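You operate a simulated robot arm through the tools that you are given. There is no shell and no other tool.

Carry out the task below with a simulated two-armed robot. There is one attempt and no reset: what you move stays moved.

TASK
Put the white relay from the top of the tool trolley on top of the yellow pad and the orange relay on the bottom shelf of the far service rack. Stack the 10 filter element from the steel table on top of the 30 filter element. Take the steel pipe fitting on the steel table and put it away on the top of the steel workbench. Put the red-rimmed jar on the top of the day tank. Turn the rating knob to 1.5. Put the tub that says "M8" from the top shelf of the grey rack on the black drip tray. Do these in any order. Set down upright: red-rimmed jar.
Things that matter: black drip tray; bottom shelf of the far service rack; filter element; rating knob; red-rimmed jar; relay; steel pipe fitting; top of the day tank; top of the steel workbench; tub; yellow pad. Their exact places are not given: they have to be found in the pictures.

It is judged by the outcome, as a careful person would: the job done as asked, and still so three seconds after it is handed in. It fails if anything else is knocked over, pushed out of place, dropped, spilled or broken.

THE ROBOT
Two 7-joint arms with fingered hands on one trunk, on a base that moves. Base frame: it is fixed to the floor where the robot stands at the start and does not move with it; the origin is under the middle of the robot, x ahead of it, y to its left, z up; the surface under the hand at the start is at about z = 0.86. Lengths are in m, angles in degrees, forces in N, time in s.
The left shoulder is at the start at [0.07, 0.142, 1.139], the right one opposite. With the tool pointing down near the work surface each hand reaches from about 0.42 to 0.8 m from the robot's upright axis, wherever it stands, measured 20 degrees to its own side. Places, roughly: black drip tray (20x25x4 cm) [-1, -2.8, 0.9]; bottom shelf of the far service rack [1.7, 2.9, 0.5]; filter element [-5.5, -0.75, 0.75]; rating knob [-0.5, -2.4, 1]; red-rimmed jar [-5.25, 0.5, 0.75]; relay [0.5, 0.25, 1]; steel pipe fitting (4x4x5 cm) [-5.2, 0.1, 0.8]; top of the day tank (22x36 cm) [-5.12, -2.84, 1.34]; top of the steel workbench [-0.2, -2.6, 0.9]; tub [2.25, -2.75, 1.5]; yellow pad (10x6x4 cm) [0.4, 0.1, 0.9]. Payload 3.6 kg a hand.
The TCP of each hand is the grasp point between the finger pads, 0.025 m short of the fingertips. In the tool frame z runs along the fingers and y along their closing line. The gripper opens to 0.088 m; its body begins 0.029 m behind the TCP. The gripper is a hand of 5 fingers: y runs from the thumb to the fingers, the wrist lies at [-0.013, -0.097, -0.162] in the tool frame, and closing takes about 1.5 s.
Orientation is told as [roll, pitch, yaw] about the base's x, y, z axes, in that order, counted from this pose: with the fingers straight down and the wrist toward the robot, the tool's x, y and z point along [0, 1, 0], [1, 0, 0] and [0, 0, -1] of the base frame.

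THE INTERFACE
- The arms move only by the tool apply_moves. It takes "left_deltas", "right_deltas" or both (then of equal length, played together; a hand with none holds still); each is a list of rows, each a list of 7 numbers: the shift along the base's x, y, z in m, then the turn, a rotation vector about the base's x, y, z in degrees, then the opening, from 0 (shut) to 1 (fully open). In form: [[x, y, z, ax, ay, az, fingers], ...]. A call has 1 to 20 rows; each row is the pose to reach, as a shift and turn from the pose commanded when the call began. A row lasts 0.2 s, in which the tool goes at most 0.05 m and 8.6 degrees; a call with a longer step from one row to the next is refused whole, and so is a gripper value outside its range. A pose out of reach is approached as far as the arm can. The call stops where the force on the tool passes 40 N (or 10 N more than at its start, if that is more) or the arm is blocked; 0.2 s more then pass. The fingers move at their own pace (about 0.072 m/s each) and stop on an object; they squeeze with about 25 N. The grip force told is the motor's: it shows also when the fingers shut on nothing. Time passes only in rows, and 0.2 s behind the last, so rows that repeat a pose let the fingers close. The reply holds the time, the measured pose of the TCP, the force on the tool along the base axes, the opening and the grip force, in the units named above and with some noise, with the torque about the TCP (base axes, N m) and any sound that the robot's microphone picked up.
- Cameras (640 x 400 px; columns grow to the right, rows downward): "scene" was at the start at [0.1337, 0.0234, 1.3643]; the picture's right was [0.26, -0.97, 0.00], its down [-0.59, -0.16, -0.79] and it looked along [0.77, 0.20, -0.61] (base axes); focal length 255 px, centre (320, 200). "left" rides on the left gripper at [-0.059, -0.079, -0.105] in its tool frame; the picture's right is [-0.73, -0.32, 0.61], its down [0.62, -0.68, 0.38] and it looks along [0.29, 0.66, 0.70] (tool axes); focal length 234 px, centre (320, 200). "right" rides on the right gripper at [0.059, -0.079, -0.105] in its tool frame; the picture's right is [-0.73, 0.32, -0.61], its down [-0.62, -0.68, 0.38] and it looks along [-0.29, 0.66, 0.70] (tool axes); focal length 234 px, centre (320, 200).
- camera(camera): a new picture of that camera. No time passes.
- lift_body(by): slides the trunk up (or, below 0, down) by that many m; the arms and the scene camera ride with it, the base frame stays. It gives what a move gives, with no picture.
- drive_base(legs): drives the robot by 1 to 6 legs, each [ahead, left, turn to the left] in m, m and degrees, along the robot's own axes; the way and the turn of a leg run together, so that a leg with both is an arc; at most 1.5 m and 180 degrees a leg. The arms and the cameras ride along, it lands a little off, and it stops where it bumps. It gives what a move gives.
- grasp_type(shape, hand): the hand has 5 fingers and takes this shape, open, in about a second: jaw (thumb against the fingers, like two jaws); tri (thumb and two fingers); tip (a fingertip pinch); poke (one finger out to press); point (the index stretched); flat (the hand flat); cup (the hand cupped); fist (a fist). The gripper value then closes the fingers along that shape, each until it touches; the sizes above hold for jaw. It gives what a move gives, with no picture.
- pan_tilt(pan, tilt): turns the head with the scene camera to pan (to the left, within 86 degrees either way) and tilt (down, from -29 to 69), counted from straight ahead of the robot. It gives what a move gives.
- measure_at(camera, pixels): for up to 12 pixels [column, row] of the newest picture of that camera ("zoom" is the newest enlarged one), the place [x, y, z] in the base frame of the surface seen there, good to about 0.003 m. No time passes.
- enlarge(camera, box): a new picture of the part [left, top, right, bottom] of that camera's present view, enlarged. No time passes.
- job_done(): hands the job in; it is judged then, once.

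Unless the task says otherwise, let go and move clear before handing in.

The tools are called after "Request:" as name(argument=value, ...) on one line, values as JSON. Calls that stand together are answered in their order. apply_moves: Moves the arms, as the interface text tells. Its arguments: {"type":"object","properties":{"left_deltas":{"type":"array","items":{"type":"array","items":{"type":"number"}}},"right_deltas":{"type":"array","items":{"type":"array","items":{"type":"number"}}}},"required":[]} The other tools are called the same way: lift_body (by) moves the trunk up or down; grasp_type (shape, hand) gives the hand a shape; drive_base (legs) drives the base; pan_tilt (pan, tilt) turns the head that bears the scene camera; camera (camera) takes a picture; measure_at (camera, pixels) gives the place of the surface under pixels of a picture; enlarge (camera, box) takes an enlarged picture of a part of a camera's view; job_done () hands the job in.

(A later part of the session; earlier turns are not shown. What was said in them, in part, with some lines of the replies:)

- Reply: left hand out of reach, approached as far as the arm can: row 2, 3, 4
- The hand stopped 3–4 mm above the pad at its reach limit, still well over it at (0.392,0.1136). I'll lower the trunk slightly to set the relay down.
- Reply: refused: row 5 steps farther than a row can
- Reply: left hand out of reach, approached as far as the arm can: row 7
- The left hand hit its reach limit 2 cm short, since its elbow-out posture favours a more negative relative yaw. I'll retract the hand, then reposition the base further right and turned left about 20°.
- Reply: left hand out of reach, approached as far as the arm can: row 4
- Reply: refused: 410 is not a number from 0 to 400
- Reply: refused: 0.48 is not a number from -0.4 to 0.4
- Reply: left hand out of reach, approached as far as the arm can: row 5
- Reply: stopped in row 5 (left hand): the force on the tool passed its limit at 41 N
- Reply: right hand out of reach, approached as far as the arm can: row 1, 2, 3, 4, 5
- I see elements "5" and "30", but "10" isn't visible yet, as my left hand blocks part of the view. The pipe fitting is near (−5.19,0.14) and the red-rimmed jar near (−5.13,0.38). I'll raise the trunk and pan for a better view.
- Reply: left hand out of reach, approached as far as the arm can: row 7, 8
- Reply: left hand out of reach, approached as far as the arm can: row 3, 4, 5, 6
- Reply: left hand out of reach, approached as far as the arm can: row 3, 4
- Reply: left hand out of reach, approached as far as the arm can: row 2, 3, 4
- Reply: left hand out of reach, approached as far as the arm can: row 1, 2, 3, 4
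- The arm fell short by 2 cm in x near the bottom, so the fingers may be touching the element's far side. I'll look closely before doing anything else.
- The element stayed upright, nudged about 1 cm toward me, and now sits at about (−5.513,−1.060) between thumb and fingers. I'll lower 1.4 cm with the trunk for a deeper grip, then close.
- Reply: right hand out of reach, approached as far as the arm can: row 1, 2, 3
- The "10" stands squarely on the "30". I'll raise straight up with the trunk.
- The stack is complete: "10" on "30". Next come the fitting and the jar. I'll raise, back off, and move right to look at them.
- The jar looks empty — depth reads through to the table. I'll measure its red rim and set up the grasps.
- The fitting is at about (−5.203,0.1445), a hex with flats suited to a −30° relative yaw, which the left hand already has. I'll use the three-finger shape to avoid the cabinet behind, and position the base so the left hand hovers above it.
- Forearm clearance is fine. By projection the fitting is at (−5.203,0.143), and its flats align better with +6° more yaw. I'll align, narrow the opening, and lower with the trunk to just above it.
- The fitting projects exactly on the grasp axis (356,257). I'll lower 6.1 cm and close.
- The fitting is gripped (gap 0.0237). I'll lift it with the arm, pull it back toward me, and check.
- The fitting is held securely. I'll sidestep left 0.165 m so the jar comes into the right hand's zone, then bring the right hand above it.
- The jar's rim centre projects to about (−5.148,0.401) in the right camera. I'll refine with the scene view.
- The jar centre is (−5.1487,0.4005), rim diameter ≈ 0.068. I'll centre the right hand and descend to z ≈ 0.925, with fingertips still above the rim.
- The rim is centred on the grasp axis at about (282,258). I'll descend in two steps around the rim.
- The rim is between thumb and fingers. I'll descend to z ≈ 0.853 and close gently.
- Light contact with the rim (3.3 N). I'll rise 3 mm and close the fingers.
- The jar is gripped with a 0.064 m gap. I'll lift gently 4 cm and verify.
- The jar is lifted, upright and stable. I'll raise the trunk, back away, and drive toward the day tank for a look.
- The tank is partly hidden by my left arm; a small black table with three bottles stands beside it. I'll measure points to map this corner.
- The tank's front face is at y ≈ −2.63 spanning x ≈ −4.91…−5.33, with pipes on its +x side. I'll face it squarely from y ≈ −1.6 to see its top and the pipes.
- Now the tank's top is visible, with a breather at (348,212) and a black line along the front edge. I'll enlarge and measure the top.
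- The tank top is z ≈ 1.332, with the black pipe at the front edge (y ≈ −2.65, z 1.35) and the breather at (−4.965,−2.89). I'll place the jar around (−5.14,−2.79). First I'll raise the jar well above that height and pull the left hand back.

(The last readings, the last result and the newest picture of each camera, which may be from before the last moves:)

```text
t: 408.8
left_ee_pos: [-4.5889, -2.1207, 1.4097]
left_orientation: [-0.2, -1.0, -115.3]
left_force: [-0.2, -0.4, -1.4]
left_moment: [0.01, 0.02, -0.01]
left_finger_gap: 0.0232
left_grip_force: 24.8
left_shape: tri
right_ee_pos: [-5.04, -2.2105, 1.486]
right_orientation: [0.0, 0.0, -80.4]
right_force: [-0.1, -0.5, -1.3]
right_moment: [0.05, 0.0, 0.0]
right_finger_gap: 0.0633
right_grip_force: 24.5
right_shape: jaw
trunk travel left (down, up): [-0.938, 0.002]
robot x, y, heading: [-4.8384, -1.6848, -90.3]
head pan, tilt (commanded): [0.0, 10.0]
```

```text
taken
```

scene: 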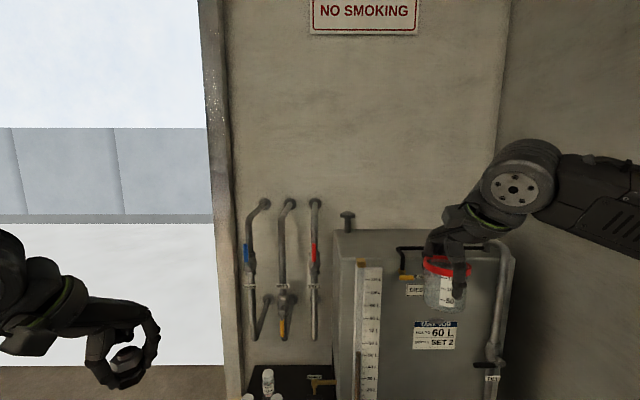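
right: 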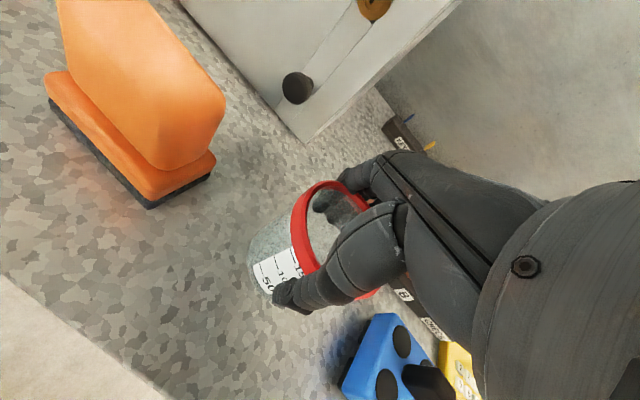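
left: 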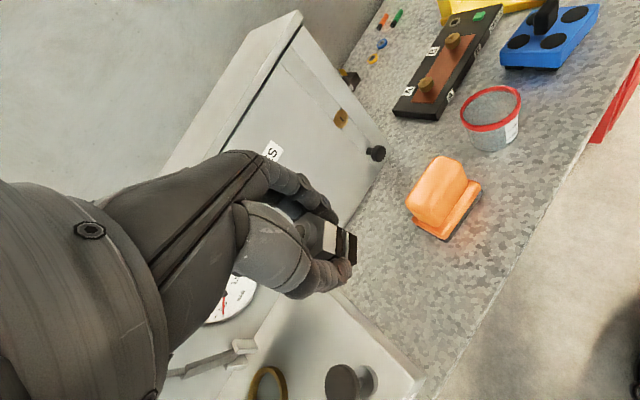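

The jar is upright with its bottom at about z 1.43. I'll drive forward in two legs toward the tank, checking clearance.

Request:
drive_base(legs=[[0.33, -0.1, 0.3]])

Request:
pan_tilt(pan=-5, tilt=25)

Request:
camera(camera="scene")

```text
t: 411.0
left_ee_pos: [-4.6865, -2.4413, 1.4099]
left_orientation: [-0.1, -1.2, -114.9]
left_force: [-0.4, -0.1, -1.8]
left_moment: [-0.01, 0.02, 0.02]
left_finger_gap: 0.0232
left_grip_force: 25.7
left_shape: tri
right_ee_pos: [-5.1356, -2.5348, 1.4877]
right_orientation: [-0.2, -0.2, -79.9]
right_force: [0.4, 0.4, -0.5]
right_moment: [-0.02, 0.02, 0.0]
right_finger_gap: 0.0633
right_grip_force: 25.0
right_shape: jaw
trunk travel left (down, up): [-0.938, 0.002]
robot x, y, heading: [-4.9364, -2.0093, -90.1]
head pan, tilt (commanded): [0.0, 10.0]
```

```text
t: 411.8
left_ee_pos: [-4.6867, -2.4447, 1.4098]
left_orientation: [-0.1, -0.9, -114.9]
left_force: [0.4, 0.4, -2.6]
left_moment: [0.01, -0.01, -0.01]
left_finger_gap: 0.0232
left_grip_force: 24.6
left_shape: tri
right_ee_pos: [-5.1378, -2.5378, 1.4856]
right_orientation: [0.0, 0.0, -79.9]
right_force: [-0.2, -0.2, -0.2]
right_moment: [0.02, 0.01, -0.03]
right_finger_gap: 0.0633
right_grip_force: 25.5
right_shape: jaw
trunk travel left (down, up): [-0.938, 0.002]
robot x, y, heading: [-4.94, -2.0091, -90.0]
head pan, tilt (commanded): [-5.0, 25.0]
```

```text
taken
```

scene: 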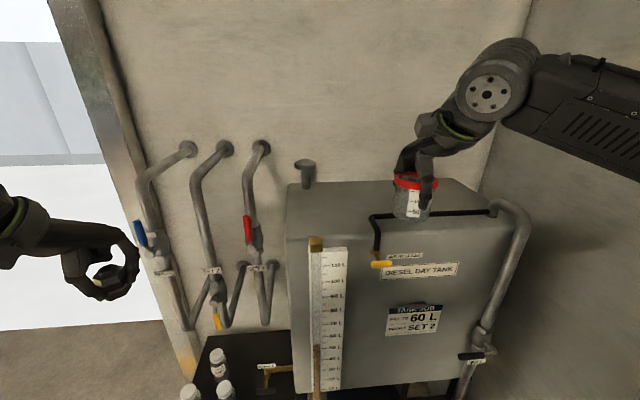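

Request:
enlarge(camera="scene", box=[270, 140, 530, 290])

Request:
measure_at(camera="scene", pixels=[[330, 200], [370, 200], [350, 215], [400, 216], [440, 211], [480, 208], [460, 195], [440, 190], [308, 165], [375, 217], [340, 188], [500, 205]])

```text
2.46 times, centred on (400, 215) of scene
```

zoom: 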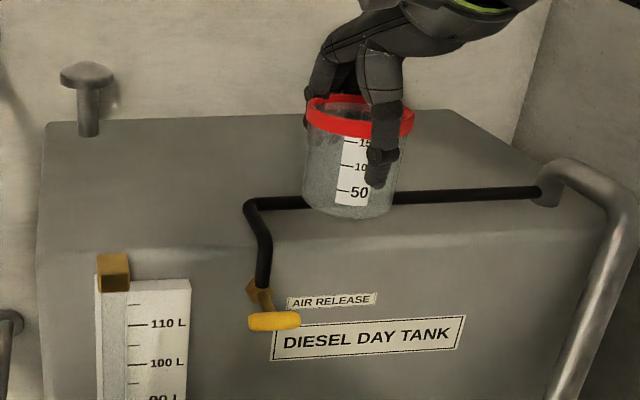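

```text
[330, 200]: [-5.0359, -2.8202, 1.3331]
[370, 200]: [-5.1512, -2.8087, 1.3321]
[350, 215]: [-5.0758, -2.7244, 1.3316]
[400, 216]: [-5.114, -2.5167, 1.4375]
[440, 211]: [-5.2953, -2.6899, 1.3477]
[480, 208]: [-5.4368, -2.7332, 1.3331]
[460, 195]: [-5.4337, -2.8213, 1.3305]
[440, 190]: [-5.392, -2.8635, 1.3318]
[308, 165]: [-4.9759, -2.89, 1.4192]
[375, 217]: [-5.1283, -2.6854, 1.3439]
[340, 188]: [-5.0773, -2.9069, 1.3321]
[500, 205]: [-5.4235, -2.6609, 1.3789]
```

The free top area lies behind the black pipe (y ≈ −2.69). I'll check the pipe handles near my left hand before moving 0.19 m closer.

Request:
measure_at(camera="scene", pixels=[[142, 235], [165, 275], [248, 230], [217, 322], [205, 200], [255, 190], [112, 270], [120, 240], [100, 180], [268, 300]])

```text
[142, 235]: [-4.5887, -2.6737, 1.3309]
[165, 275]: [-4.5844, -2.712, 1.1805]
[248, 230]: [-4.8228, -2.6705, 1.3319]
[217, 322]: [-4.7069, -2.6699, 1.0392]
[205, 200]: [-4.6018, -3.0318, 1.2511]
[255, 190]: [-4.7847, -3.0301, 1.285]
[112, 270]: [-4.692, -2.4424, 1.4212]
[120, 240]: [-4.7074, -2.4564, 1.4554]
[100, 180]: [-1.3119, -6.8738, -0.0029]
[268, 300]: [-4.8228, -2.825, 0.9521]
```

The valve handles protrude to y ≈ −2.67 at z ≈ 1.33, so I'll raise and retract the left hand before advancing.

Request:
apply_moves(left_deltas=[[0.008, 0.015, 0.025, 0, 0, 0, 0], [0.016, 0.03, 0.05, 0, 0, 0, 0], [0.024, 0.045, 0.075, 0, 0, 0, 0], [0.032, 0.06, 0.1, 0, 0, 0, 0], [0.04, 0.075, 0.125, 0, 0, 0, 0], [0.04, 0.08, 0.15, 0, 0, 0, 0]])

Request:
drive_base(legs=[[0.19, 0, 0]])

Request:
pan_tilt(pan=-15, tilt=35)

Request:
camera(camera="scene")

Request:
camera(camera="right")

```text
t: 413.2
left_ee_pos: [-4.6466, -2.3631, 1.5593]
left_orientation: [-0.1, -0.9, -115.0]
left_force: [0.5, 1.0, -2.0]
left_moment: [-0.02, 0.03, -0.01]
left_finger_gap: 0.0232
left_grip_force: 25.4
left_shape: tri
right_ee_pos: [-5.1372, -2.5381, 1.4851]
right_orientation: [0.1, 0.0, -79.8]
right_force: [0.6, -0.4, -0.6]
right_moment: [-0.04, -0.02, 0.0]
right_finger_gap: 0.0634
right_grip_force: 25.4
right_shape: jaw
trunk travel left (down, up): [-0.938, 0.002]
robot x, y, heading: [-4.9407, -2.0069, -90.2]
head pan, tilt (commanded): [-5.0, 25.0]
```

```text
t: 414.7
left_ee_pos: [-4.6475, -2.5491, 1.5607]
left_orientation: [0.0, -1.1, -115.1]
left_force: [-0.1, 1.0, -1.6]
left_moment: [-0.05, -0.01, 0.0]
left_finger_gap: 0.0231
left_grip_force: 24.5
left_shape: tri
right_ee_pos: [-5.1398, -2.7214, 1.4869]
right_orientation: [-0.1, -0.3, -80.1]
right_force: [0.1, 1.2, 0.4]
right_moment: [0.0, 0.0, 0.02]
right_finger_gap: 0.0631
right_grip_force: 25.3
right_shape: jaw
trunk travel left (down, up): [-0.938, 0.002]
robot x, y, heading: [-4.9345, -2.1992, -90.2]
head pan, tilt (commanded): [-5.0, 25.0]
```

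```text
t: 415.5
left_ee_pos: [-4.6476, -2.5527, 1.5612]
left_orientation: [-0.1, -1.0, -115.1]
left_force: [-0.1, 0.1, -1.6]
left_moment: [0.02, 0.02, 0.03]
left_finger_gap: 0.0234
left_grip_force: 25.3
left_shape: tri
right_ee_pos: [-5.1386, -2.7252, 1.4861]
right_orientation: [0.0, -0.2, -80.0]
right_force: [1.0, -0.5, -0.8]
right_moment: [-0.01, -0.01, 0.04]
right_finger_gap: 0.0634
right_grip_force: 25.1
right_shape: jaw
trunk travel left (down, up): [-0.938, 0.002]
robot x, y, heading: [-4.9418, -2.1976, -90.1]
head pan, tilt (commanded): [-15.0, 35.0]
```

```text
taken
```

scene: 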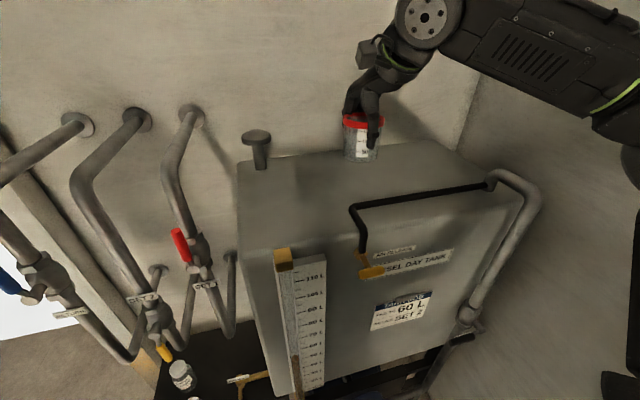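

```text
taken
```

right: 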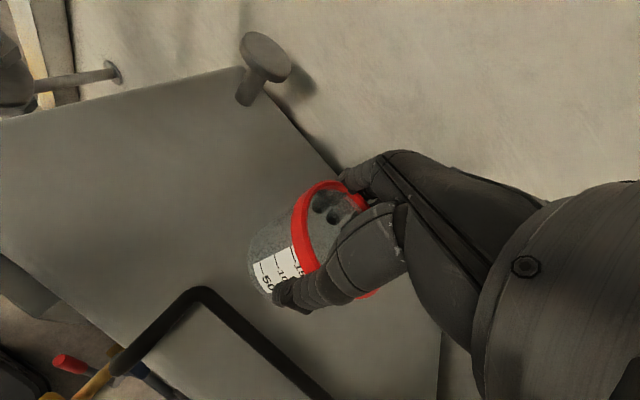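

I'll move the jar 8 cm further over the tank top, behind the black pipe.

Request:
apply_moves(right_deltas=[[0.005, -0.025, 0, 0, 0, 0, 0], [0.01, -0.05, 0, 0, 0, 0, 0], [0.012, -0.075, -0.005, 0, 0, 0, 0], [0.012, -0.08, -0.02, 0, 0, 0, 0]])

Request:
camera(camera="scene")

Request:
camera(camera="right")

```text
t: 416.5
left_ee_pos: [-4.6486, -2.5552, 1.5607]
left_orientation: [-0.1, -1.0, -115.1]
left_force: [-0.3, -0.5, -1.3]
left_moment: [0.01, 0.01, -0.05]
left_finger_gap: 0.0231
left_grip_force: 25.2
left_shape: tri
right_ee_pos: [-5.1267, -2.8083, 1.4656]
right_orientation: [-0.1, 0.0, -80.1]
right_force: [0.1, -0.2, -0.8]
right_moment: [0.01, 0.02, -0.01]
right_finger_gap: 0.0634
right_grip_force: 25.1
right_shape: jaw
trunk travel left (down, up): [-0.938, 0.002]
robot x, y, heading: [-4.9407, -2.2006, -90.1]
head pan, tilt (commanded): [-15.0, 35.0]
```

```text
taken
```

scene: 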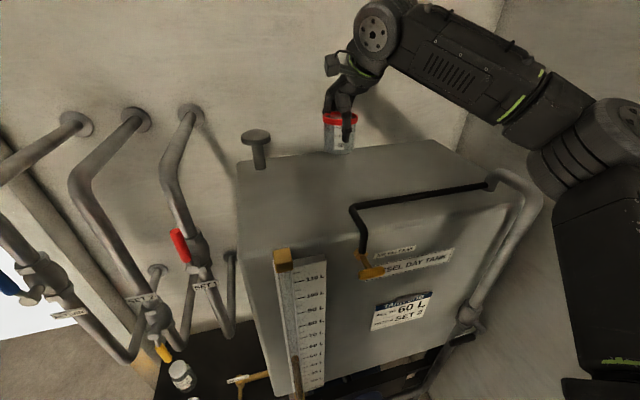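

```text
taken
```

right: 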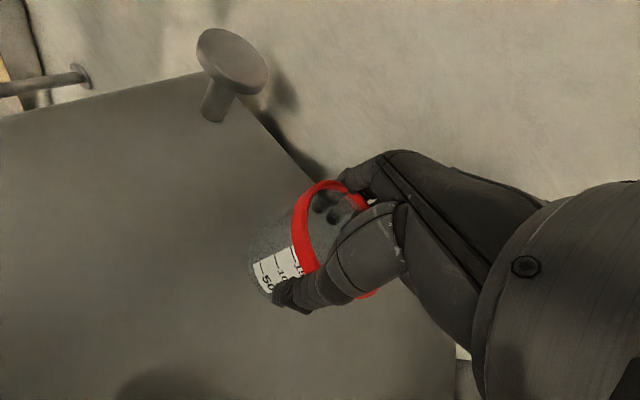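

The jar is over the tank top at (−5.127,−2.808). I'll lower with the trunk in stages to contact.

Request:
lift_body(by=-0.06)

Request:
enlarge(camera="scene", box=[280, 60, 430, 200])

Request:
lift_body(by=-0.008)

```text
t: 417.5
left_ee_pos: [-4.6468, -2.5526, 1.5006]
left_orientation: [-0.1, -0.9, -115.2]
left_force: [1.2, -0.2, -2.5]
left_moment: [0.0, -0.01, -0.05]
left_finger_gap: 0.0234
left_grip_force: 24.6
left_shape: tri
right_ee_pos: [-5.1269, -2.806, 1.4063]
right_orientation: [0.1, -0.1, -80.1]
right_force: [-0.6, -0.1, -0.7]
right_moment: [0.0, -0.03, 0.0]
right_finger_gap: 0.0635
right_grip_force: 24.9
right_shape: jaw
trunk travel left (down, up): [-0.878, 0.062]
robot x, y, heading: [-4.9371, -2.1997, -90.1]
head pan, tilt (commanded): [-15.0, 35.0]
```

```text
2.86 times, centred on (355, 130) of scene
```

zoom: 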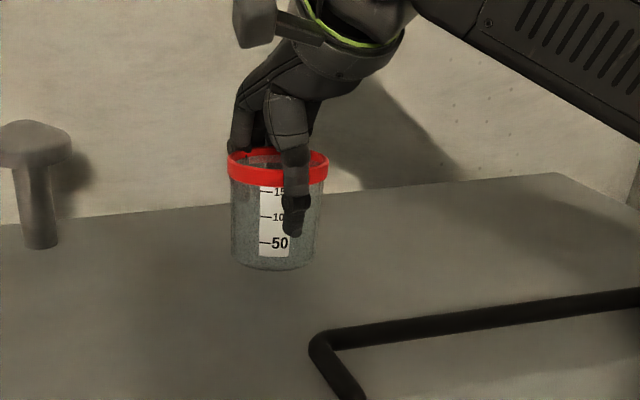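

```text
t: 418.0
left_ee_pos: [-4.6467, -2.5546, 1.4918]
left_orientation: [-0.1, -0.9, -115.1]
left_force: [0.5, -0.1, -1.4]
left_moment: [0.06, -0.02, 0.04]
left_finger_gap: 0.0232
left_grip_force: 24.9
left_shape: tri
right_ee_pos: [-5.127, -2.8076, 1.3976]
right_orientation: [-0.1, -0.2, -80.1]
right_force: [-0.7, 0.7, -0.5]
right_moment: [-0.03, -0.01, 0.03]
right_finger_gap: 0.0633
right_grip_force: 25.1
right_shape: jaw
trunk travel left (down, up): [-0.87, 0.07]
robot x, y, heading: [-4.9365, -2.2014, -89.9]
head pan, tilt (commanded): [-15.0, 35.0]
```

Request:
lift_body(by=-0.004)

Request:
lift_body(by=-0.003)

```text
t: 418.6
left_ee_pos: [-4.6475, -2.5551, 1.4876]
left_orientation: [-0.1, -0.9, -115.1]
left_force: [0.0, 0.4, -1.0]
left_moment: [0.0, 0.03, -0.01]
left_finger_gap: 0.023
left_grip_force: 25.2
left_shape: tri
right_ee_pos: [-5.1254, -2.8066, 1.3935]
right_orientation: [0.0, -0.1, -80.0]
right_force: [-0.4, 0.5, -0.9]
right_moment: [0.02, -0.01, -0.03]
right_finger_gap: 0.0633
right_grip_force: 24.4
right_shape: jaw
trunk travel left (down, up): [-0.866, 0.074]
robot x, y, heading: [-4.9396, -2.1958, -90.1]
head pan, tilt (commanded): [-15.0, 35.0]
```

```text
t: 419.1
left_ee_pos: [-4.6472, -2.5551, 1.4839]
left_orientation: [-0.2, -1.0, -115.0]
left_force: [-0.7, -0.7, -2.3]
left_moment: [0.03, 0.0, -0.01]
left_finger_gap: 0.0232
left_grip_force: 25.1
left_shape: tri
right_ee_pos: [-5.1254, -2.8093, 1.3911]
right_orientation: [0.0, -0.1, -80.0]
right_force: [-0.5, 0.2, -0.3]
right_moment: [0.03, 0.0, 0.0]
right_finger_gap: 0.0631
right_grip_force: 25.5
right_shape: jaw
trunk travel left (down, up): [-0.863, 0.077]
robot x, y, heading: [-4.938, -2.2006, -90.2]
head pan, tilt (commanded): [-15.0, 35.0]
```

No contact yet at TCP 1.391. I'll continue in 2 mm steps.

Request:
lift_body(by=-0.002)

Request:
lift_body(by=-0.002)

Request:
enlarge(camera="scene", box=[300, 80, 400, 170])

```text
t: 419.6
left_ee_pos: [-4.6477, -2.5533, 1.4824]
left_orientation: [-0.1, -0.9, -115.1]
left_force: [0.7, -0.6, -2.3]
left_moment: [0.01, 0.02, 0.01]
left_finger_gap: 0.0233
left_grip_force: 25.1
left_shape: tri
right_ee_pos: [-5.126, -2.8073, 1.3899]
right_orientation: [0.0, -0.1, -80.0]
right_force: [-0.3, 0.7, 0.3]
right_moment: [-0.02, -0.04, 0.0]
right_finger_gap: 0.0634
right_grip_force: 24.8
right_shape: jaw
trunk travel left (down, up): [-0.861, 0.079]
robot x, y, heading: [-4.9388, -2.1982, -90.1]
head pan, tilt (commanded): [-15.0, 35.0]
```

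```text
t: 420.1
left_ee_pos: [-4.6475, -2.5539, 1.4808]
left_orientation: [-0.1, -0.9, -115.1]
left_force: [-0.5, 0.4, -2.2]
left_moment: [0.02, 0.03, 0.04]
left_finger_gap: 0.0231
left_grip_force: 24.8
left_shape: tri
right_ee_pos: [-5.1252, -2.8069, 1.3888]
right_orientation: [0.0, -0.2, -80.1]
right_force: [-0.9, 0.0, 7.3]
right_moment: [-0.29, 0.11, -0.01]
right_finger_gap: 0.063
right_grip_force: 25.3
right_shape: jaw
trunk travel left (down, up): [-0.859, 0.081]
robot x, y, heading: [-4.9412, -2.1964, -90.0]
head pan, tilt (commanded): [-15.0, 35.0]
```

```text
4.44 times, centred on (350, 125) of scene
```

zoom: 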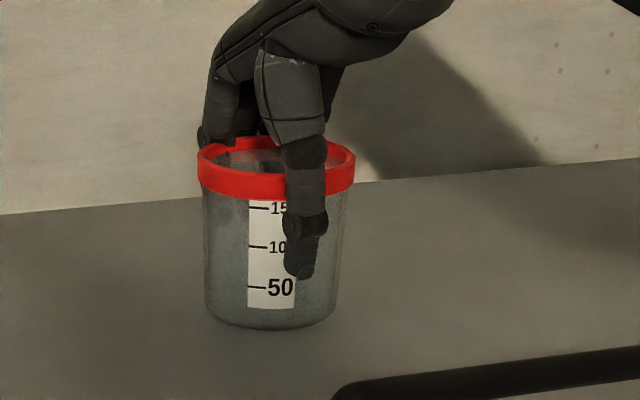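

Contact is made at +7.3 N, with the jar upright on the tank. I'll open the right hand slowly.

Request:
apply_moves(right_deltas=[[0, 0, 0.0005, 0, 0, 0, 0.74], [0, 0, 0.0005, 0, 0, 0, 0.8], [0, 0, 0.0005, 0, 0, 0, 0.88], [0, 0, 0.0005, 0, 0, 0, 0.95], [0, 0, 0.0005, 0, 0, 0, 1], [0, 0, 0.0005, 0, 0, 0, 1]])

Request:
enlarge(camera="scene", box=[300, 80, 400, 170])

Request:
camera(camera="right")

```text
t: 421.5
left_ee_pos: [-4.6477, -2.5531, 1.4812]
left_orientation: [-0.1, -1.0, -115.1]
left_force: [0.9, -0.4, -2.6]
left_moment: [-0.01, 0.01, -0.02]
left_finger_gap: 0.0231
left_grip_force: 24.8
left_shape: tri
right_ee_pos: [-5.126, -2.8071, 1.3874]
right_orientation: [0.0, -0.1, -80.0]
right_force: [0.6, 0.5, 0.6]
right_moment: [-0.01, -0.02, 0.0]
right_finger_gap: 0.0879
right_grip_force: 0.1
right_shape: jaw
trunk travel left (down, up): [-0.859, 0.081]
robot x, y, heading: [-4.9388, -2.1984, -90.0]
head pan, tilt (commanded): [-15.0, 35.0]
```

```text
4.44 times, centred on (350, 125) of scene
```

zoom: 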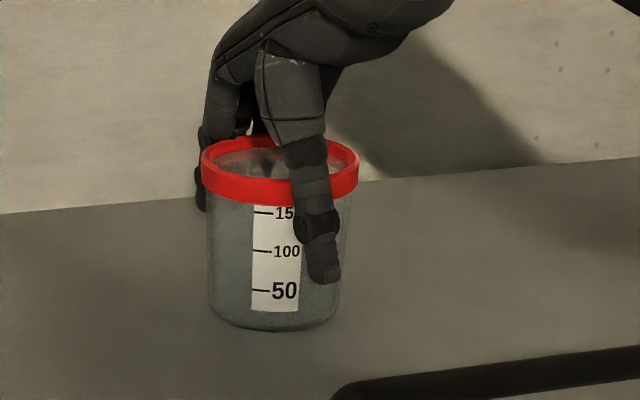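

```text
taken
```

right: 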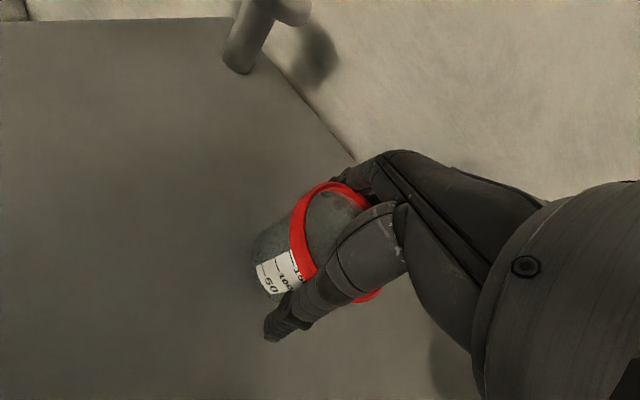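

The jar is free. I'll raise straight up with the trunk 7.5 cm.

Request:
lift_body(by=0.078)

Request:
enlarge(camera="scene", box=[290, 80, 410, 190])

Request:
camera(camera="right")

```text
t: 422.7
left_ee_pos: [-4.6471, -2.5538, 1.5586]
left_orientation: [-0.2, -1.0, -115.1]
left_force: [0.3, -0.2, -2.2]
left_moment: [0.01, 0.03, -0.01]
left_finger_gap: 0.0234
left_grip_force: 25.1
left_shape: tri
right_ee_pos: [-5.1253, -2.8075, 1.4657]
right_orientation: [0.0, -0.1, -80.1]
right_force: [-1.2, -0.4, 0.3]
right_moment: [0.0, 0.0, 0.01]
right_finger_gap: 0.0877
right_grip_force: 0.0
right_shape: jaw
trunk travel left (down, up): [-0.937, 0.003]
robot x, y, heading: [-4.9423, -2.2035, -90.2]
head pan, tilt (commanded): [-15.0, 35.0]
```

```text
3.64 times, centred on (350, 135) of scene
```

zoom: 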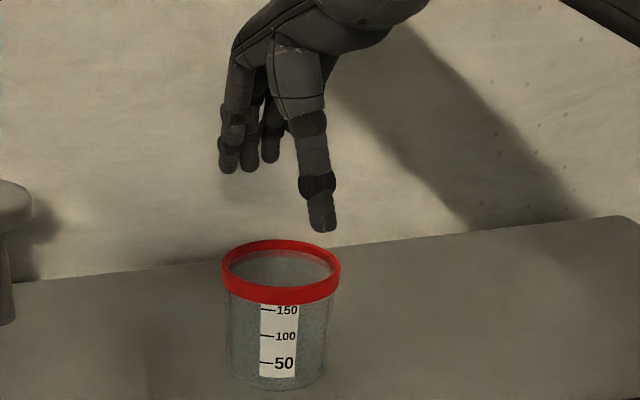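

```text
taken
```

right: 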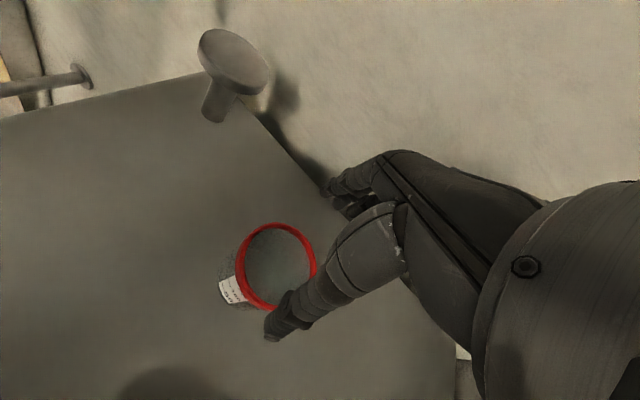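

The jar stands upright on the day tank, with the fingertips 3.6 cm above its rim. I'll raise the arm a bit more and back the base straight out.

Request:
apply_moves(right_deltas=[[0, 0.0, 0.015, 0, 0, 0, 1], [0, 0.005, 0.03, 0, 0, 0, 1], [0, 0.01, 0.045, 0, 0, 0, 1]])

Request:
drive_base(legs=[[-0.5, 0, 0]])

Request:
pan_tilt(pan=-5, tilt=15)

Request:
camera(camera="scene")

```text
t: 423.5
left_ee_pos: [-4.6474, -2.5532, 1.559]
left_orientation: [-0.1, -0.9, -115.0]
left_force: [0.1, 1.0, -1.6]
left_moment: [-0.02, 0.02, 0.0]
left_finger_gap: 0.0231
left_grip_force: 24.7
left_shape: tri
right_ee_pos: [-5.1259, -2.7958, 1.5107]
right_orientation: [0.0, -0.1, -80.0]
right_force: [-0.1, -0.5, 0.1]
right_moment: [0.0, -0.05, -0.01]
right_finger_gap: 0.0876
right_grip_force: 0.0
right_shape: jaw
trunk travel left (down, up): [-0.937, 0.003]
robot x, y, heading: [-4.9399, -2.2031, -90.1]
head pan, tilt (commanded): [-15.0, 35.0]
```

```text
t: 426.4
left_ee_pos: [-4.6464, -2.054, 1.5582]
left_orientation: [-0.1, -0.8, -115.3]
left_force: [-0.5, -0.2, -1.3]
left_moment: [-0.02, 0.01, -0.01]
left_finger_gap: 0.0229
left_grip_force: 25.1
left_shape: tri
right_ee_pos: [-5.1266, -2.2953, 1.5088]
right_orientation: [0.0, -0.1, -80.3]
right_force: [0.4, 0.6, 0.7]
right_moment: [0.01, -0.02, -0.01]
right_finger_gap: 0.088
right_grip_force: 0.1
right_shape: jaw
trunk travel left (down, up): [-0.937, 0.003]
robot x, y, heading: [-4.9362, -1.696, -90.4]
head pan, tilt (commanded): [-15.0, 35.0]
```

```text
t: 427.3
left_ee_pos: [-4.6463, -2.0513, 1.5583]
left_orientation: [-0.1, -0.9, -115.3]
left_force: [-0.4, -0.4, -2.0]
left_moment: [0.0, 0.04, 0.01]
left_finger_gap: 0.0232
left_grip_force: 25.4
left_shape: tri
right_ee_pos: [-5.1257, -2.2921, 1.5096]
right_orientation: [0.0, 0.0, -80.1]
right_force: [0.0, 0.2, -0.5]
right_moment: [0.0, 0.01, -0.02]
right_finger_gap: 0.0877
right_grip_force: 0.0
right_shape: jaw
trunk travel left (down, up): [-0.937, 0.003]
robot x, y, heading: [-4.9352, -1.6976, -90.1]
head pan, tilt (commanded): [-5.0, 15.0]
```

```text
taken
```

scene: 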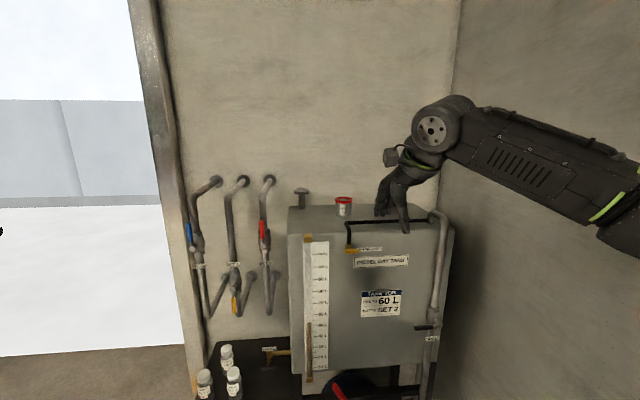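

The jar stands on the day tank at (343,205). Now I'll carry the fitting to the workbench by crabbing left along y ≈ −1.65.

Request:
drive_base(legs=[[0.0, 1.5, 0], [0.0, 1.5, 0]])

Request:
pan_tilt(pan=40, tilt=25)

Request:
camera(camera="scene")

```text
t: 441.7
left_ee_pos: [-1.6397, -1.9871, 1.5597]
left_orientation: [-0.1, -1.0, -113.3]
left_force: [-0.5, -0.1, -1.8]
left_moment: [0.04, 0.03, -0.03]
left_finger_gap: 0.0231
left_grip_force: 25.1
left_shape: tri
right_ee_pos: [-2.1104, -2.2461, 1.5091]
right_orientation: [0.0, -0.2, -78.2]
right_force: [0.8, -1.1, 0.1]
right_moment: [0.02, -0.01, 0.01]
right_finger_gap: 0.0879
right_grip_force: 0.2
right_shape: jaw
trunk travel left (down, up): [-0.937, 0.003]
robot x, y, heading: [-1.9365, -1.6436, -88.5]
head pan, tilt (commanded): [-5.0, 15.0]
```

```text
t: 442.8
left_ee_pos: [-1.639, -1.9872, 1.5595]
left_orientation: [-0.1, -0.9, -113.3]
left_force: [0.0, -0.2, -1.6]
left_moment: [0.0, -0.01, 0.0]
left_finger_gap: 0.0233
left_grip_force: 25.0
left_shape: tri
right_ee_pos: [-2.1092, -2.2444, 1.51]
right_orientation: [-0.1, -0.1, -78.2]
right_force: [-0.7, -0.9, -0.2]
right_moment: [0.01, 0.01, -0.04]
right_finger_gap: 0.0879
right_grip_force: 0.1
right_shape: jaw
trunk travel left (down, up): [-0.937, 0.003]
robot x, y, heading: [-1.9414, -1.6413, -88.0]
head pan, tilt (commanded): [40.0, 25.0]
```

```text
taken
```

scene: 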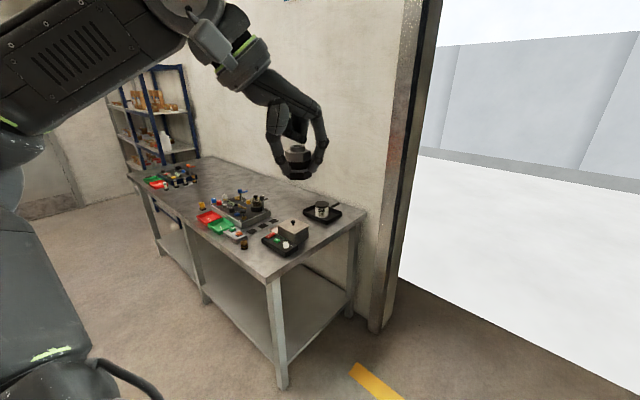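

The path is clear. I'll continue to x ≈ −0.32 in front of the bench.

Request:
drive_base(legs=[[0, 0, -2], [0, 1.4, 0], [0, 0.22, 0]])

Request:
pan_tilt(pan=5, tilt=40)

Request:
camera(camera="scene")

```text
t: 451.5
left_ee_pos: [-0.0224, -2.0049, 1.5599]
left_orientation: [0.1, -0.8, -115.4]
left_force: [-0.9, 0.3, -2.1]
left_moment: [0.01, -0.01, -0.02]
left_finger_gap: 0.0232
left_grip_force: 25.0
left_shape: tri
right_ee_pos: [-0.5027, -2.2456, 1.509]
right_orientation: [0.3, -0.1, -80.2]
right_force: [-0.2, -0.6, 0.2]
right_moment: [0.01, -0.02, -0.02]
right_finger_gap: 0.0879
right_grip_force: 0.1
right_shape: jaw
trunk travel left (down, up): [-0.937, 0.003]
robot x, y, heading: [-0.3043, -1.6487, -90.3]
head pan, tilt (commanded): [40.0, 25.0]
```

```text
t: 452.5
left_ee_pos: [-0.0157, -2.0063, 1.5585]
left_orientation: [-0.2, -0.9, -115.3]
left_force: [0.6, 0.4, -1.6]
left_moment: [0.03, 0.01, 0.01]
left_finger_gap: 0.0231
left_grip_force: 25.3
left_shape: tri
right_ee_pos: [-0.4949, -2.246, 1.5098]
right_orientation: [-0.1, 0.0, -80.3]
right_force: [0.1, -0.1, -0.6]
right_moment: [0.0, 0.03, -0.01]
right_finger_gap: 0.0877
right_grip_force: 0.0
right_shape: jaw
trunk travel left (down, up): [-0.937, 0.003]
robot x, y, heading: [-0.308, -1.6519, -90.2]
head pan, tilt (commanded): [5.0, 40.0]
```

```text
taken
```

scene: 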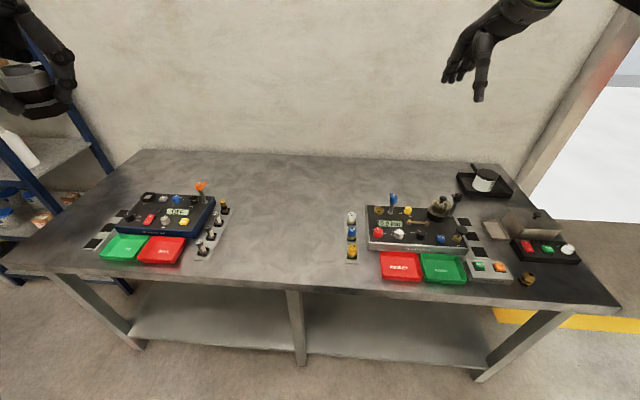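

The free steel area lies between the two panels around (285,225). I'll measure it.

Request:
measure_at(camera="scene", pixels=[[285, 230], [285, 210], [240, 220], [340, 230], [220, 235], [350, 245], [285, 260], [270, 235]])

```text
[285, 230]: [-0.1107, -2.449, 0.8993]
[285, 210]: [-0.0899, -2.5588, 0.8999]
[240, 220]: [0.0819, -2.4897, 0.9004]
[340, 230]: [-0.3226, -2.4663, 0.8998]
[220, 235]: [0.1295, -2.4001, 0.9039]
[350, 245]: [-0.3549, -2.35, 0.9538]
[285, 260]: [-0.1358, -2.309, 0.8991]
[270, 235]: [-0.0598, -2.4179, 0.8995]
```

The target spot is about (−0.10,−2.46), z 0.900. I'll drive forward, lower the trunk, and bring the fitting above it.

Request:
drive_base(legs=[[0.21, 0, 0]])

Request:
lift_body(by=-0.26)

Request:
apply_moves(left_deltas=[[-0.01, -0.03, -0.03, 0, 0, 0, 0], [-0.02, -0.06, -0.06, 0, 0, 0, 0], [-0.03, -0.09, -0.09, 0, 0, 0, 0], [-0.04, -0.12, -0.12, 0, 0, 0, 0], [-0.05, -0.15, -0.15, 0, 0, 0, 0], [-0.06, -0.18, -0.18, 0, 0, 0, 0], [-0.07, -0.21, -0.21, 0, 0, 0, 0], [-0.085, -0.24, -0.24, 0, 0, 0, 0]])

Request:
camera(camera="scene")

Request:
camera(camera="left")

```text
t: 454.2
left_ee_pos: [-0.0152, -2.2075, 1.5599]
left_orientation: [0.0, -1.1, -115.2]
left_force: [0.0, 0.5, -2.0]
left_moment: [-0.03, 0.01, -0.02]
left_finger_gap: 0.0234
left_grip_force: 25.2
left_shape: tri
right_ee_pos: [-0.496, -2.4511, 1.513]
right_orientation: [-0.1, -0.3, -80.1]
right_force: [0.9, -0.2, 0.1]
right_moment: [-0.02, 0.0, 0.02]
right_finger_gap: 0.0879
right_grip_force: 0.0
right_shape: jaw
trunk travel left (down, up): [-0.937, 0.003]
robot x, y, heading: [-0.3092, -1.861, -90.4]
head pan, tilt (commanded): [5.0, 40.0]
```

```text
t: 456.9
left_ee_pos: [-0.0162, -2.2143, 1.299]
left_orientation: [-0.1, -0.9, -115.1]
left_force: [-0.1, 0.3, -1.7]
left_moment: [0.0, 0.03, 0.03]
left_finger_gap: 0.0232
left_grip_force: 25.1
left_shape: tri
right_ee_pos: [-0.4956, -2.4576, 1.2505]
right_orientation: [0.0, -0.1, -80.1]
right_force: [-0.6, 0.4, 0.8]
right_moment: [0.0, -0.01, 0.0]
right_finger_gap: 0.0881
right_grip_force: 0.1
right_shape: jaw
trunk travel left (down, up): [-0.677, 0.263]
robot x, y, heading: [-0.3073, -1.8596, -90.2]
head pan, tilt (commanded): [5.0, 40.0]
```

```text
t: 458.6
left_ee_pos: [-0.1046, -2.4564, 1.057]
left_orientation: [-0.2, -0.8, -115.2]
left_force: [-0.9, -1.0, -2.1]
left_moment: [0.04, 0.0, 0.02]
left_finger_gap: 0.0229
left_grip_force: 25.0
left_shape: tri
right_ee_pos: [-0.497, -2.4598, 1.2492]
right_orientation: [0.1, 0.0, -80.1]
right_force: [0.5, 0.0, 0.2]
right_moment: [0.04, -0.03, 0.01]
right_finger_gap: 0.0876
right_grip_force: 0.0
right_shape: jaw
trunk travel left (down, up): [-0.677, 0.263]
robot x, y, heading: [-0.3076, -1.8592, -90.4]
head pan, tilt (commanded): [5.0, 40.0]
```

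```text
taken
```

scene: 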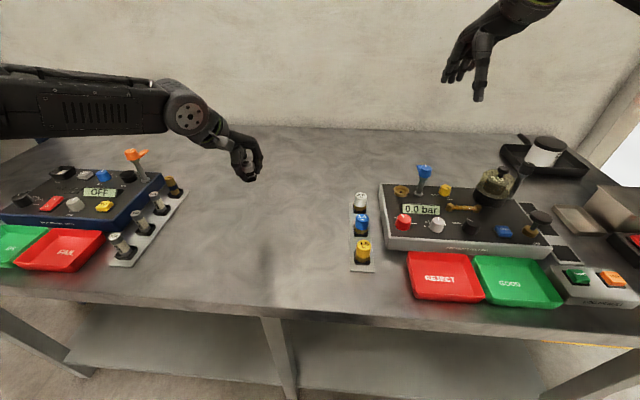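

```text
taken
```

left: 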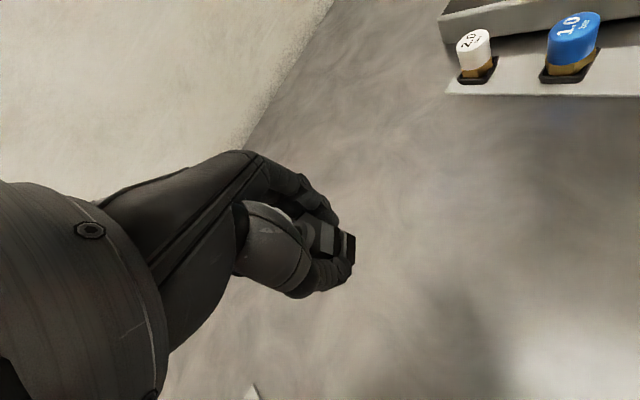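

The fitting hangs over the free area. I'll check the forearm height over the relay tester's orange lever before lowering.

Request:
measure_at(camera="scene", pixels=[[137, 155], [130, 130], [90, 135], [50, 138], [160, 132], [190, 140], [205, 145], [172, 185], [30, 140], [245, 180]])

```text
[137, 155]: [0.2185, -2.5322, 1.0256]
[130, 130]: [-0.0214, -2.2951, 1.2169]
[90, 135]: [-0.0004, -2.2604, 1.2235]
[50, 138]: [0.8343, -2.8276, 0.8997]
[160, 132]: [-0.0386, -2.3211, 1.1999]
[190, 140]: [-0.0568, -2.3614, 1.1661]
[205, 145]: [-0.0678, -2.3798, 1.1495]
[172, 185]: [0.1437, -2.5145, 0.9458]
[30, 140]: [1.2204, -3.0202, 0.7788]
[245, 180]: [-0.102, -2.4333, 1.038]
```

There's ample clearance. I'll lower the arm to just above the bench, then touch down gently.

Request:
apply_moves(left_deltas=[[0, 0, -0.03, 0, 0, 0, 0], [0, 0, -0.06, 0, 0, 0, 0], [0, 0, -0.09, 0, 0, 0, 0], [0, 0, -0.11, 0, 0, 0, 0], [0, 0, -0.116, 0, 0, 0, 0], [0, 0, -0.12, 0, 0, 0, 0]])

Request:
camera(camera="left")

Request:
enlarge(camera="scene", box=[180, 120, 320, 260])

```text
t: 460.1
left_ee_pos: [-0.102, -2.4542, 0.9382]
left_orientation: [-0.1, -0.8, -115.1]
left_force: [-0.3, 0.1, -2.1]
left_moment: [0.02, -0.01, 0.02]
left_finger_gap: 0.0233
left_grip_force: 25.1
left_shape: tri
right_ee_pos: [-0.4958, -2.4581, 1.2497]
right_orientation: [0.0, -0.1, -80.1]
right_force: [0.5, -0.1, 0.5]
right_moment: [-0.01, 0.01, -0.03]
right_finger_gap: 0.0879
right_grip_force: 0.1
right_shape: jaw
trunk travel left (down, up): [-0.677, 0.263]
robot x, y, heading: [-0.3067, -1.8591, -90.3]
head pan, tilt (commanded): [5.0, 40.0]
```

```text
taken
```

left: 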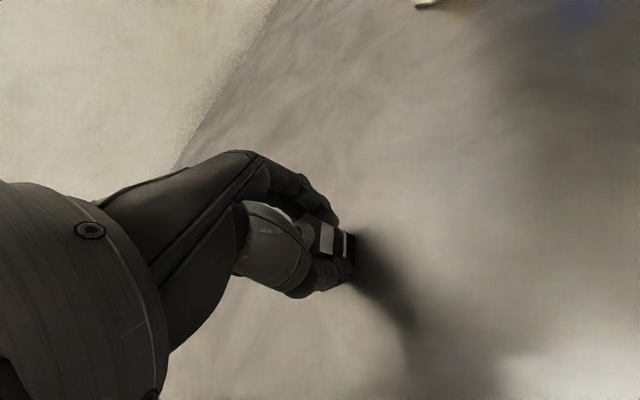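

```text
2.86 times, centred on (250, 190) of scene
```

zoom: 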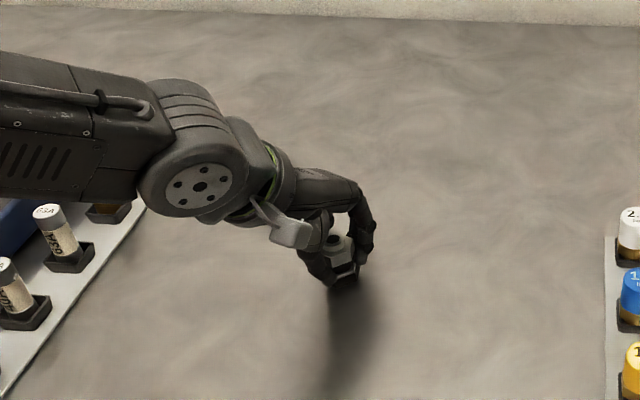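

Request:
apply_moves(left_deltas=[[0, 0, -0.003, 0, 0, 0, 0], [0, 0, -0.006, 0, 0, 0, 0]])

Request:
apply_moves(left_deltas=[[0, 0, -0.001, 0, 0, 0, 0], [0, 0, -0.002, 0, 0, 0, 0]])

```text
t: 460.6
left_ee_pos: [-0.1014, -2.4542, 0.932]
left_orientation: [-0.1, -1.0, -115.2]
left_force: [0.3, 0.4, -2.2]
left_moment: [0.0, 0.0, -0.02]
left_finger_gap: 0.023
left_grip_force: 24.8
left_shape: tri
right_ee_pos: [-0.4962, -2.4566, 1.2505]
right_orientation: [0.0, -0.2, -80.2]
right_force: [0.3, 0.3, -0.7]
right_moment: [-0.03, -0.02, 0.02]
right_finger_gap: 0.0882
right_grip_force: 0.0
right_shape: jaw
trunk travel left (down, up): [-0.677, 0.263]
robot x, y, heading: [-0.3081, -1.863, -90.3]
head pan, tilt (commanded): [5.0, 40.0]
```

```text
t: 461.2
left_ee_pos: [-0.1023, -2.4548, 0.9317]
left_orientation: [-0.1, -1.0, -115.2]
left_force: [0.3, -0.6, 2.6]
left_moment: [-0.04, 0.0, 0.03]
left_finger_gap: 0.0233
left_grip_force: 25.2
left_shape: tri
right_ee_pos: [-0.496, -2.4575, 1.25]
right_orientation: [0.0, -0.2, -80.1]
right_force: [0.6, 1.1, -0.6]
right_moment: [-0.03, -0.01, -0.01]
right_finger_gap: 0.0879
right_grip_force: 0.0
right_shape: jaw
trunk travel left (down, up): [-0.677, 0.263]
robot x, y, heading: [-0.3082, -1.8592, -90.4]
head pan, tilt (commanded): [5.0, 40.0]
```

Contact: force went from −2.2 to +2.6 N. I'll open the fingers and rise straight up.

Request:
apply_moves(left_deltas=[[0, 0, 0, 0, 0, 0, 0.3], [0, 0, 0, 0, 0, 0, 0.45], [0, 0, 0, 0, 0, 0, 0.6], [0, 0, 0, 0, 0, 0, 0.7], [0, 0, 0, 0, 0, 0, 0.7]])

Request:
apply_moves(left_deltas=[[0, 0, 0.01, 0, 0, 0, 0.7], [0, 0, 0.025, 0, 0, 0, 0.7], [0, 0, 0.05, 0, 0, 0, 0.7], [0, 0, 0.08, 0, 0, 0, 0.7], [0, 0, 0.12, 0, 0, 0, 0.7], [0, 0.02, 0.16, 0, 0, 0, 0.7], [0, 0.05, 0.19, 0, 0, 0, 0.7]])

Request:
enlarge(camera="scene", box=[180, 120, 320, 260])

Request:
camera(camera="left")

```text
t: 462.4
left_ee_pos: [-0.1013, -2.4543, 0.9308]
left_orientation: [-0.1, -0.9, -115.2]
left_force: [-0.1, 0.4, 0.3]
left_moment: [0.01, 0.02, 0.0]
left_finger_gap: 0.0612
left_grip_force: 0.0
left_shape: tri
right_ee_pos: [-0.4958, -2.4574, 1.2506]
right_orientation: [0.1, -0.1, -80.2]
right_force: [-0.6, 0.3, 0.1]
right_moment: [-0.01, 0.0, 0.02]
right_finger_gap: 0.0877
right_grip_force: 0.2
right_shape: jaw
trunk travel left (down, up): [-0.677, 0.263]
robot x, y, heading: [-0.3044, -1.8627, -90.0]
head pan, tilt (commanded): [5.0, 40.0]
```

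```text
t: 464.1
left_ee_pos: [-0.102, -2.4032, 1.1214]
left_orientation: [0.0, -1.0, -115.2]
left_force: [0.1, -0.1, 0.2]
left_moment: [-0.01, -0.01, 0.01]
left_finger_gap: 0.0612
left_grip_force: 0.1
left_shape: tri
right_ee_pos: [-0.4963, -2.456, 1.2523]
right_orientation: [-0.1, -0.2, -80.2]
right_force: [0.6, 0.2, 1.2]
right_moment: [-0.01, 0.0, -0.03]
right_finger_gap: 0.0877
right_grip_force: 0.1
right_shape: jaw
trunk travel left (down, up): [-0.677, 0.263]
robot x, y, heading: [-0.3071, -1.8579, -90.2]
head pan, tilt (commanded): [5.0, 40.0]
```

```text
2.86 times, centred on (250, 190) of scene
```

zoom: 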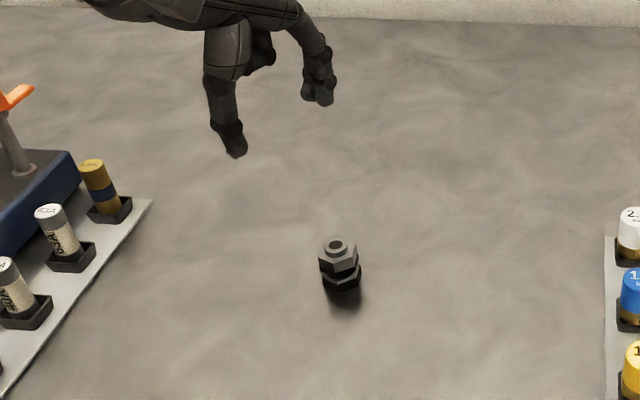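

```text
taken
```

left: 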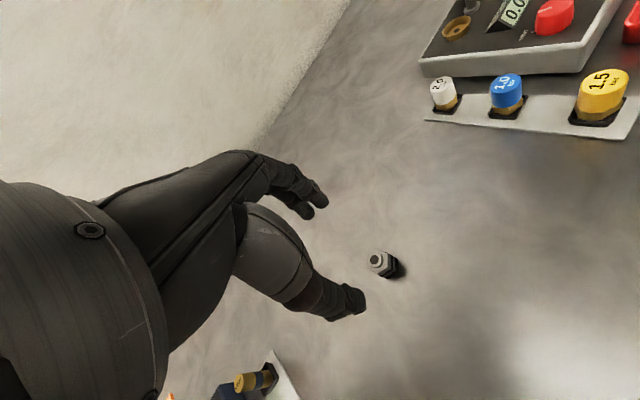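

The fitting stands on the workbench. I'll recheck the knob and the tub from here.

Request:
enlarge(camera="scene", box=[375, 180, 515, 260])

Request:
camera(camera="right")

Request:
enlarge(camera="scene", box=[490, 120, 630, 210])

```text
4.57 times, centred on (445, 220) of scene
```

zoom: 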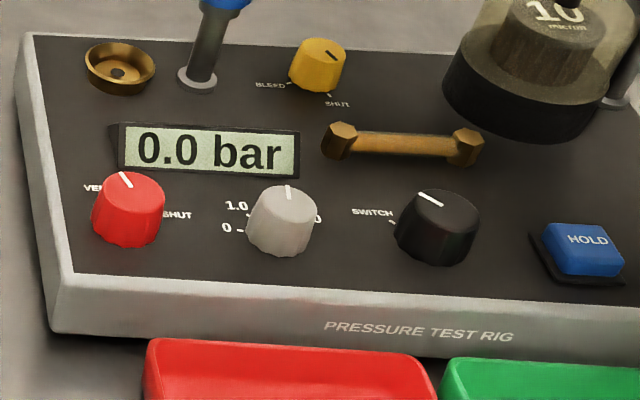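

```text
taken
```

right: 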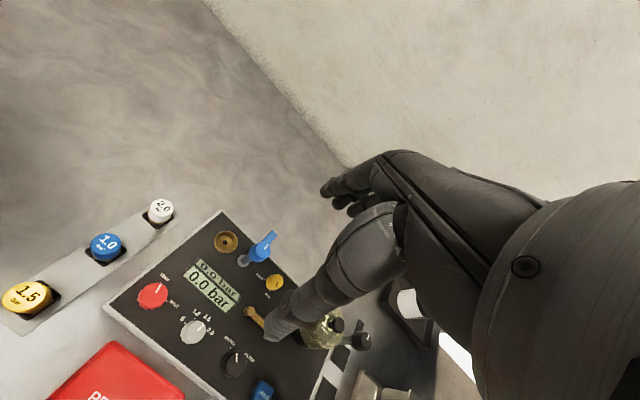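

```text
4.44 times, centred on (560, 165) of scene
```

zoom: 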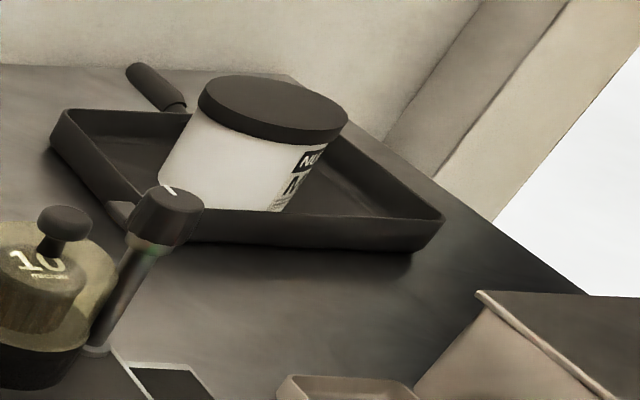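

Request:
enlarge(camera="right", box=[160, 295, 240, 355])

```text
6.67 times, centred on (200, 325) of right
```

zoom: 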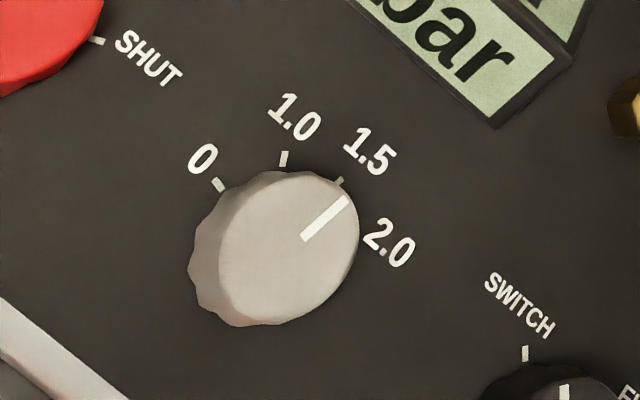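

The pointer lines up with the 1.5 tick within about 1–2°, and the M8 tub is in the tray. I'll back clear of the bench and turn for a last look at the trolley.

Request:
lift_body(by=0.1)

Request:
drive_base(legs=[[-0.35, -0.3, 0], [0, 0, 140]])

Request:
pan_tilt(pan=0, tilt=20)

Request:
camera(camera="scene")

```text
t: 465.4
left_ee_pos: [-0.1036, -2.4051, 1.2202]
left_orientation: [-0.1, -0.9, -115.1]
left_force: [-0.6, 0.3, 0.1]
left_moment: [0.02, -0.01, 0.01]
left_finger_gap: 0.0616
left_grip_force: 0.1
left_shape: tri
right_ee_pos: [-0.4963, -2.4574, 1.3501]
right_orientation: [0.0, -0.1, -80.1]
right_force: [-0.2, 0.1, 0.7]
right_moment: [0.0, -0.02, -0.02]
right_finger_gap: 0.0881
right_grip_force: 0.2
right_shape: jaw
trunk travel left (down, up): [-0.777, 0.163]
robot x, y, heading: [-0.3061, -1.8627, -90.1]
head pan, tilt (commanded): [5.0, 40.0]
```

```text
t: 473.9
left_ee_pos: [-0.4004, -0.9687, 1.2207]
left_orientation: [-0.1, -0.9, 23.5]
left_force: [0.5, -0.1, -0.7]
left_moment: [0.02, 0.0, -0.01]
left_finger_gap: 0.0613
left_grip_force: 0.0
left_shape: tri
right_ee_pos: [-0.0692, -1.1888, 1.3509]
right_orientation: [0.1, -0.1, 58.6]
right_force: [0.3, 0.8, 0.8]
right_moment: [0.03, 0.02, 0.04]
right_finger_gap: 0.088
right_grip_force: 0.1
right_shape: jaw
trunk travel left (down, up): [-0.777, 0.163]
robot x, y, heading: [-0.603, -1.509, 48.4]
head pan, tilt (commanded): [5.0, 40.0]
```

```text
t: 474.7
left_ee_pos: [-0.4008, -0.9685, 1.2204]
left_orientation: [-0.1, -0.8, 23.6]
left_force: [0.3, -0.8, 0.6]
left_moment: [0.0, 0.01, 0.02]
left_finger_gap: 0.0613
left_grip_force: 0.1
left_shape: tri
right_ee_pos: [-0.0715, -1.187, 1.3503]
right_orientation: [0.0, -0.1, 58.6]
right_force: [0.2, 0.8, 0.8]
right_moment: [0.02, 0.0, 0.02]
right_finger_gap: 0.0879
right_grip_force: 0.0
right_shape: jaw
trunk travel left (down, up): [-0.777, 0.163]
robot x, y, heading: [-0.6066, -1.5136, 48.6]
head pan, tilt (commanded): [0.0, 20.0]
```

```text
taken
```

scene: 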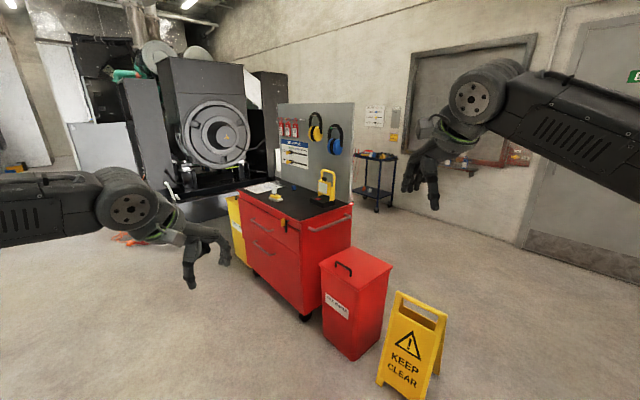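

Request:
enlarge(camera="scene", box=[235, 165, 345, 230])

```text
5.82 times, centred on (290, 198) of scene
```

zoom: 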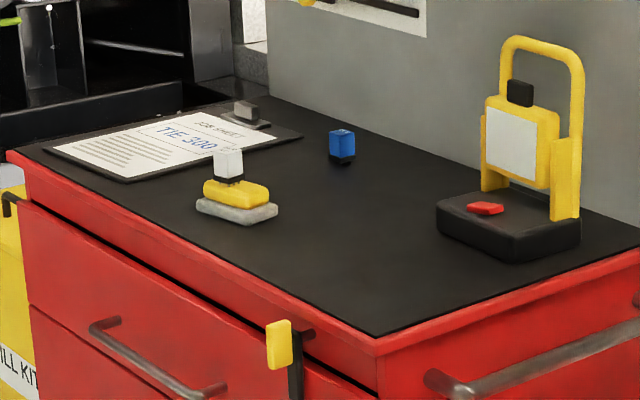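

The white relay still stands on the yellow pad, and each of the other items was confirmed in place after release. Both hands are empty and clear, so I'm handing the job in.

Request:
job_done()

```text
The job is handed in.
```

The job is handed in, and every item on the list is done. I looked at each one after letting go or turning it:

- **White relay:** it stands on top of the yellow pad on the trolley. I checked it again just before handing in.
- **Orange relay:** it stands upright on the bottom shelf of the far service rack, to the left of the mug.
- **Filter elements:** the 10 is stacked on the 30. The 10 was behind the blue parts-wash case. I nudged it about 1 cm while picking it up, and it stayed upright.
- **Steel pipe fitting:** it stands on the steel workbench, in the clear space between the two panels.
- **Red-rimmed jar:** it stands upright on top of the day tank, behind the black air-release pipe.
- **Rating knob:** the pointer lines up with the 1.5 mark to within about 2°.
- **M8 tub:** it sits in the black drip tray on the workbench.

I saw nothing else knocked over or moved. I did not go back for a second look at the far rack, the filter stack or the jar after leaving them.
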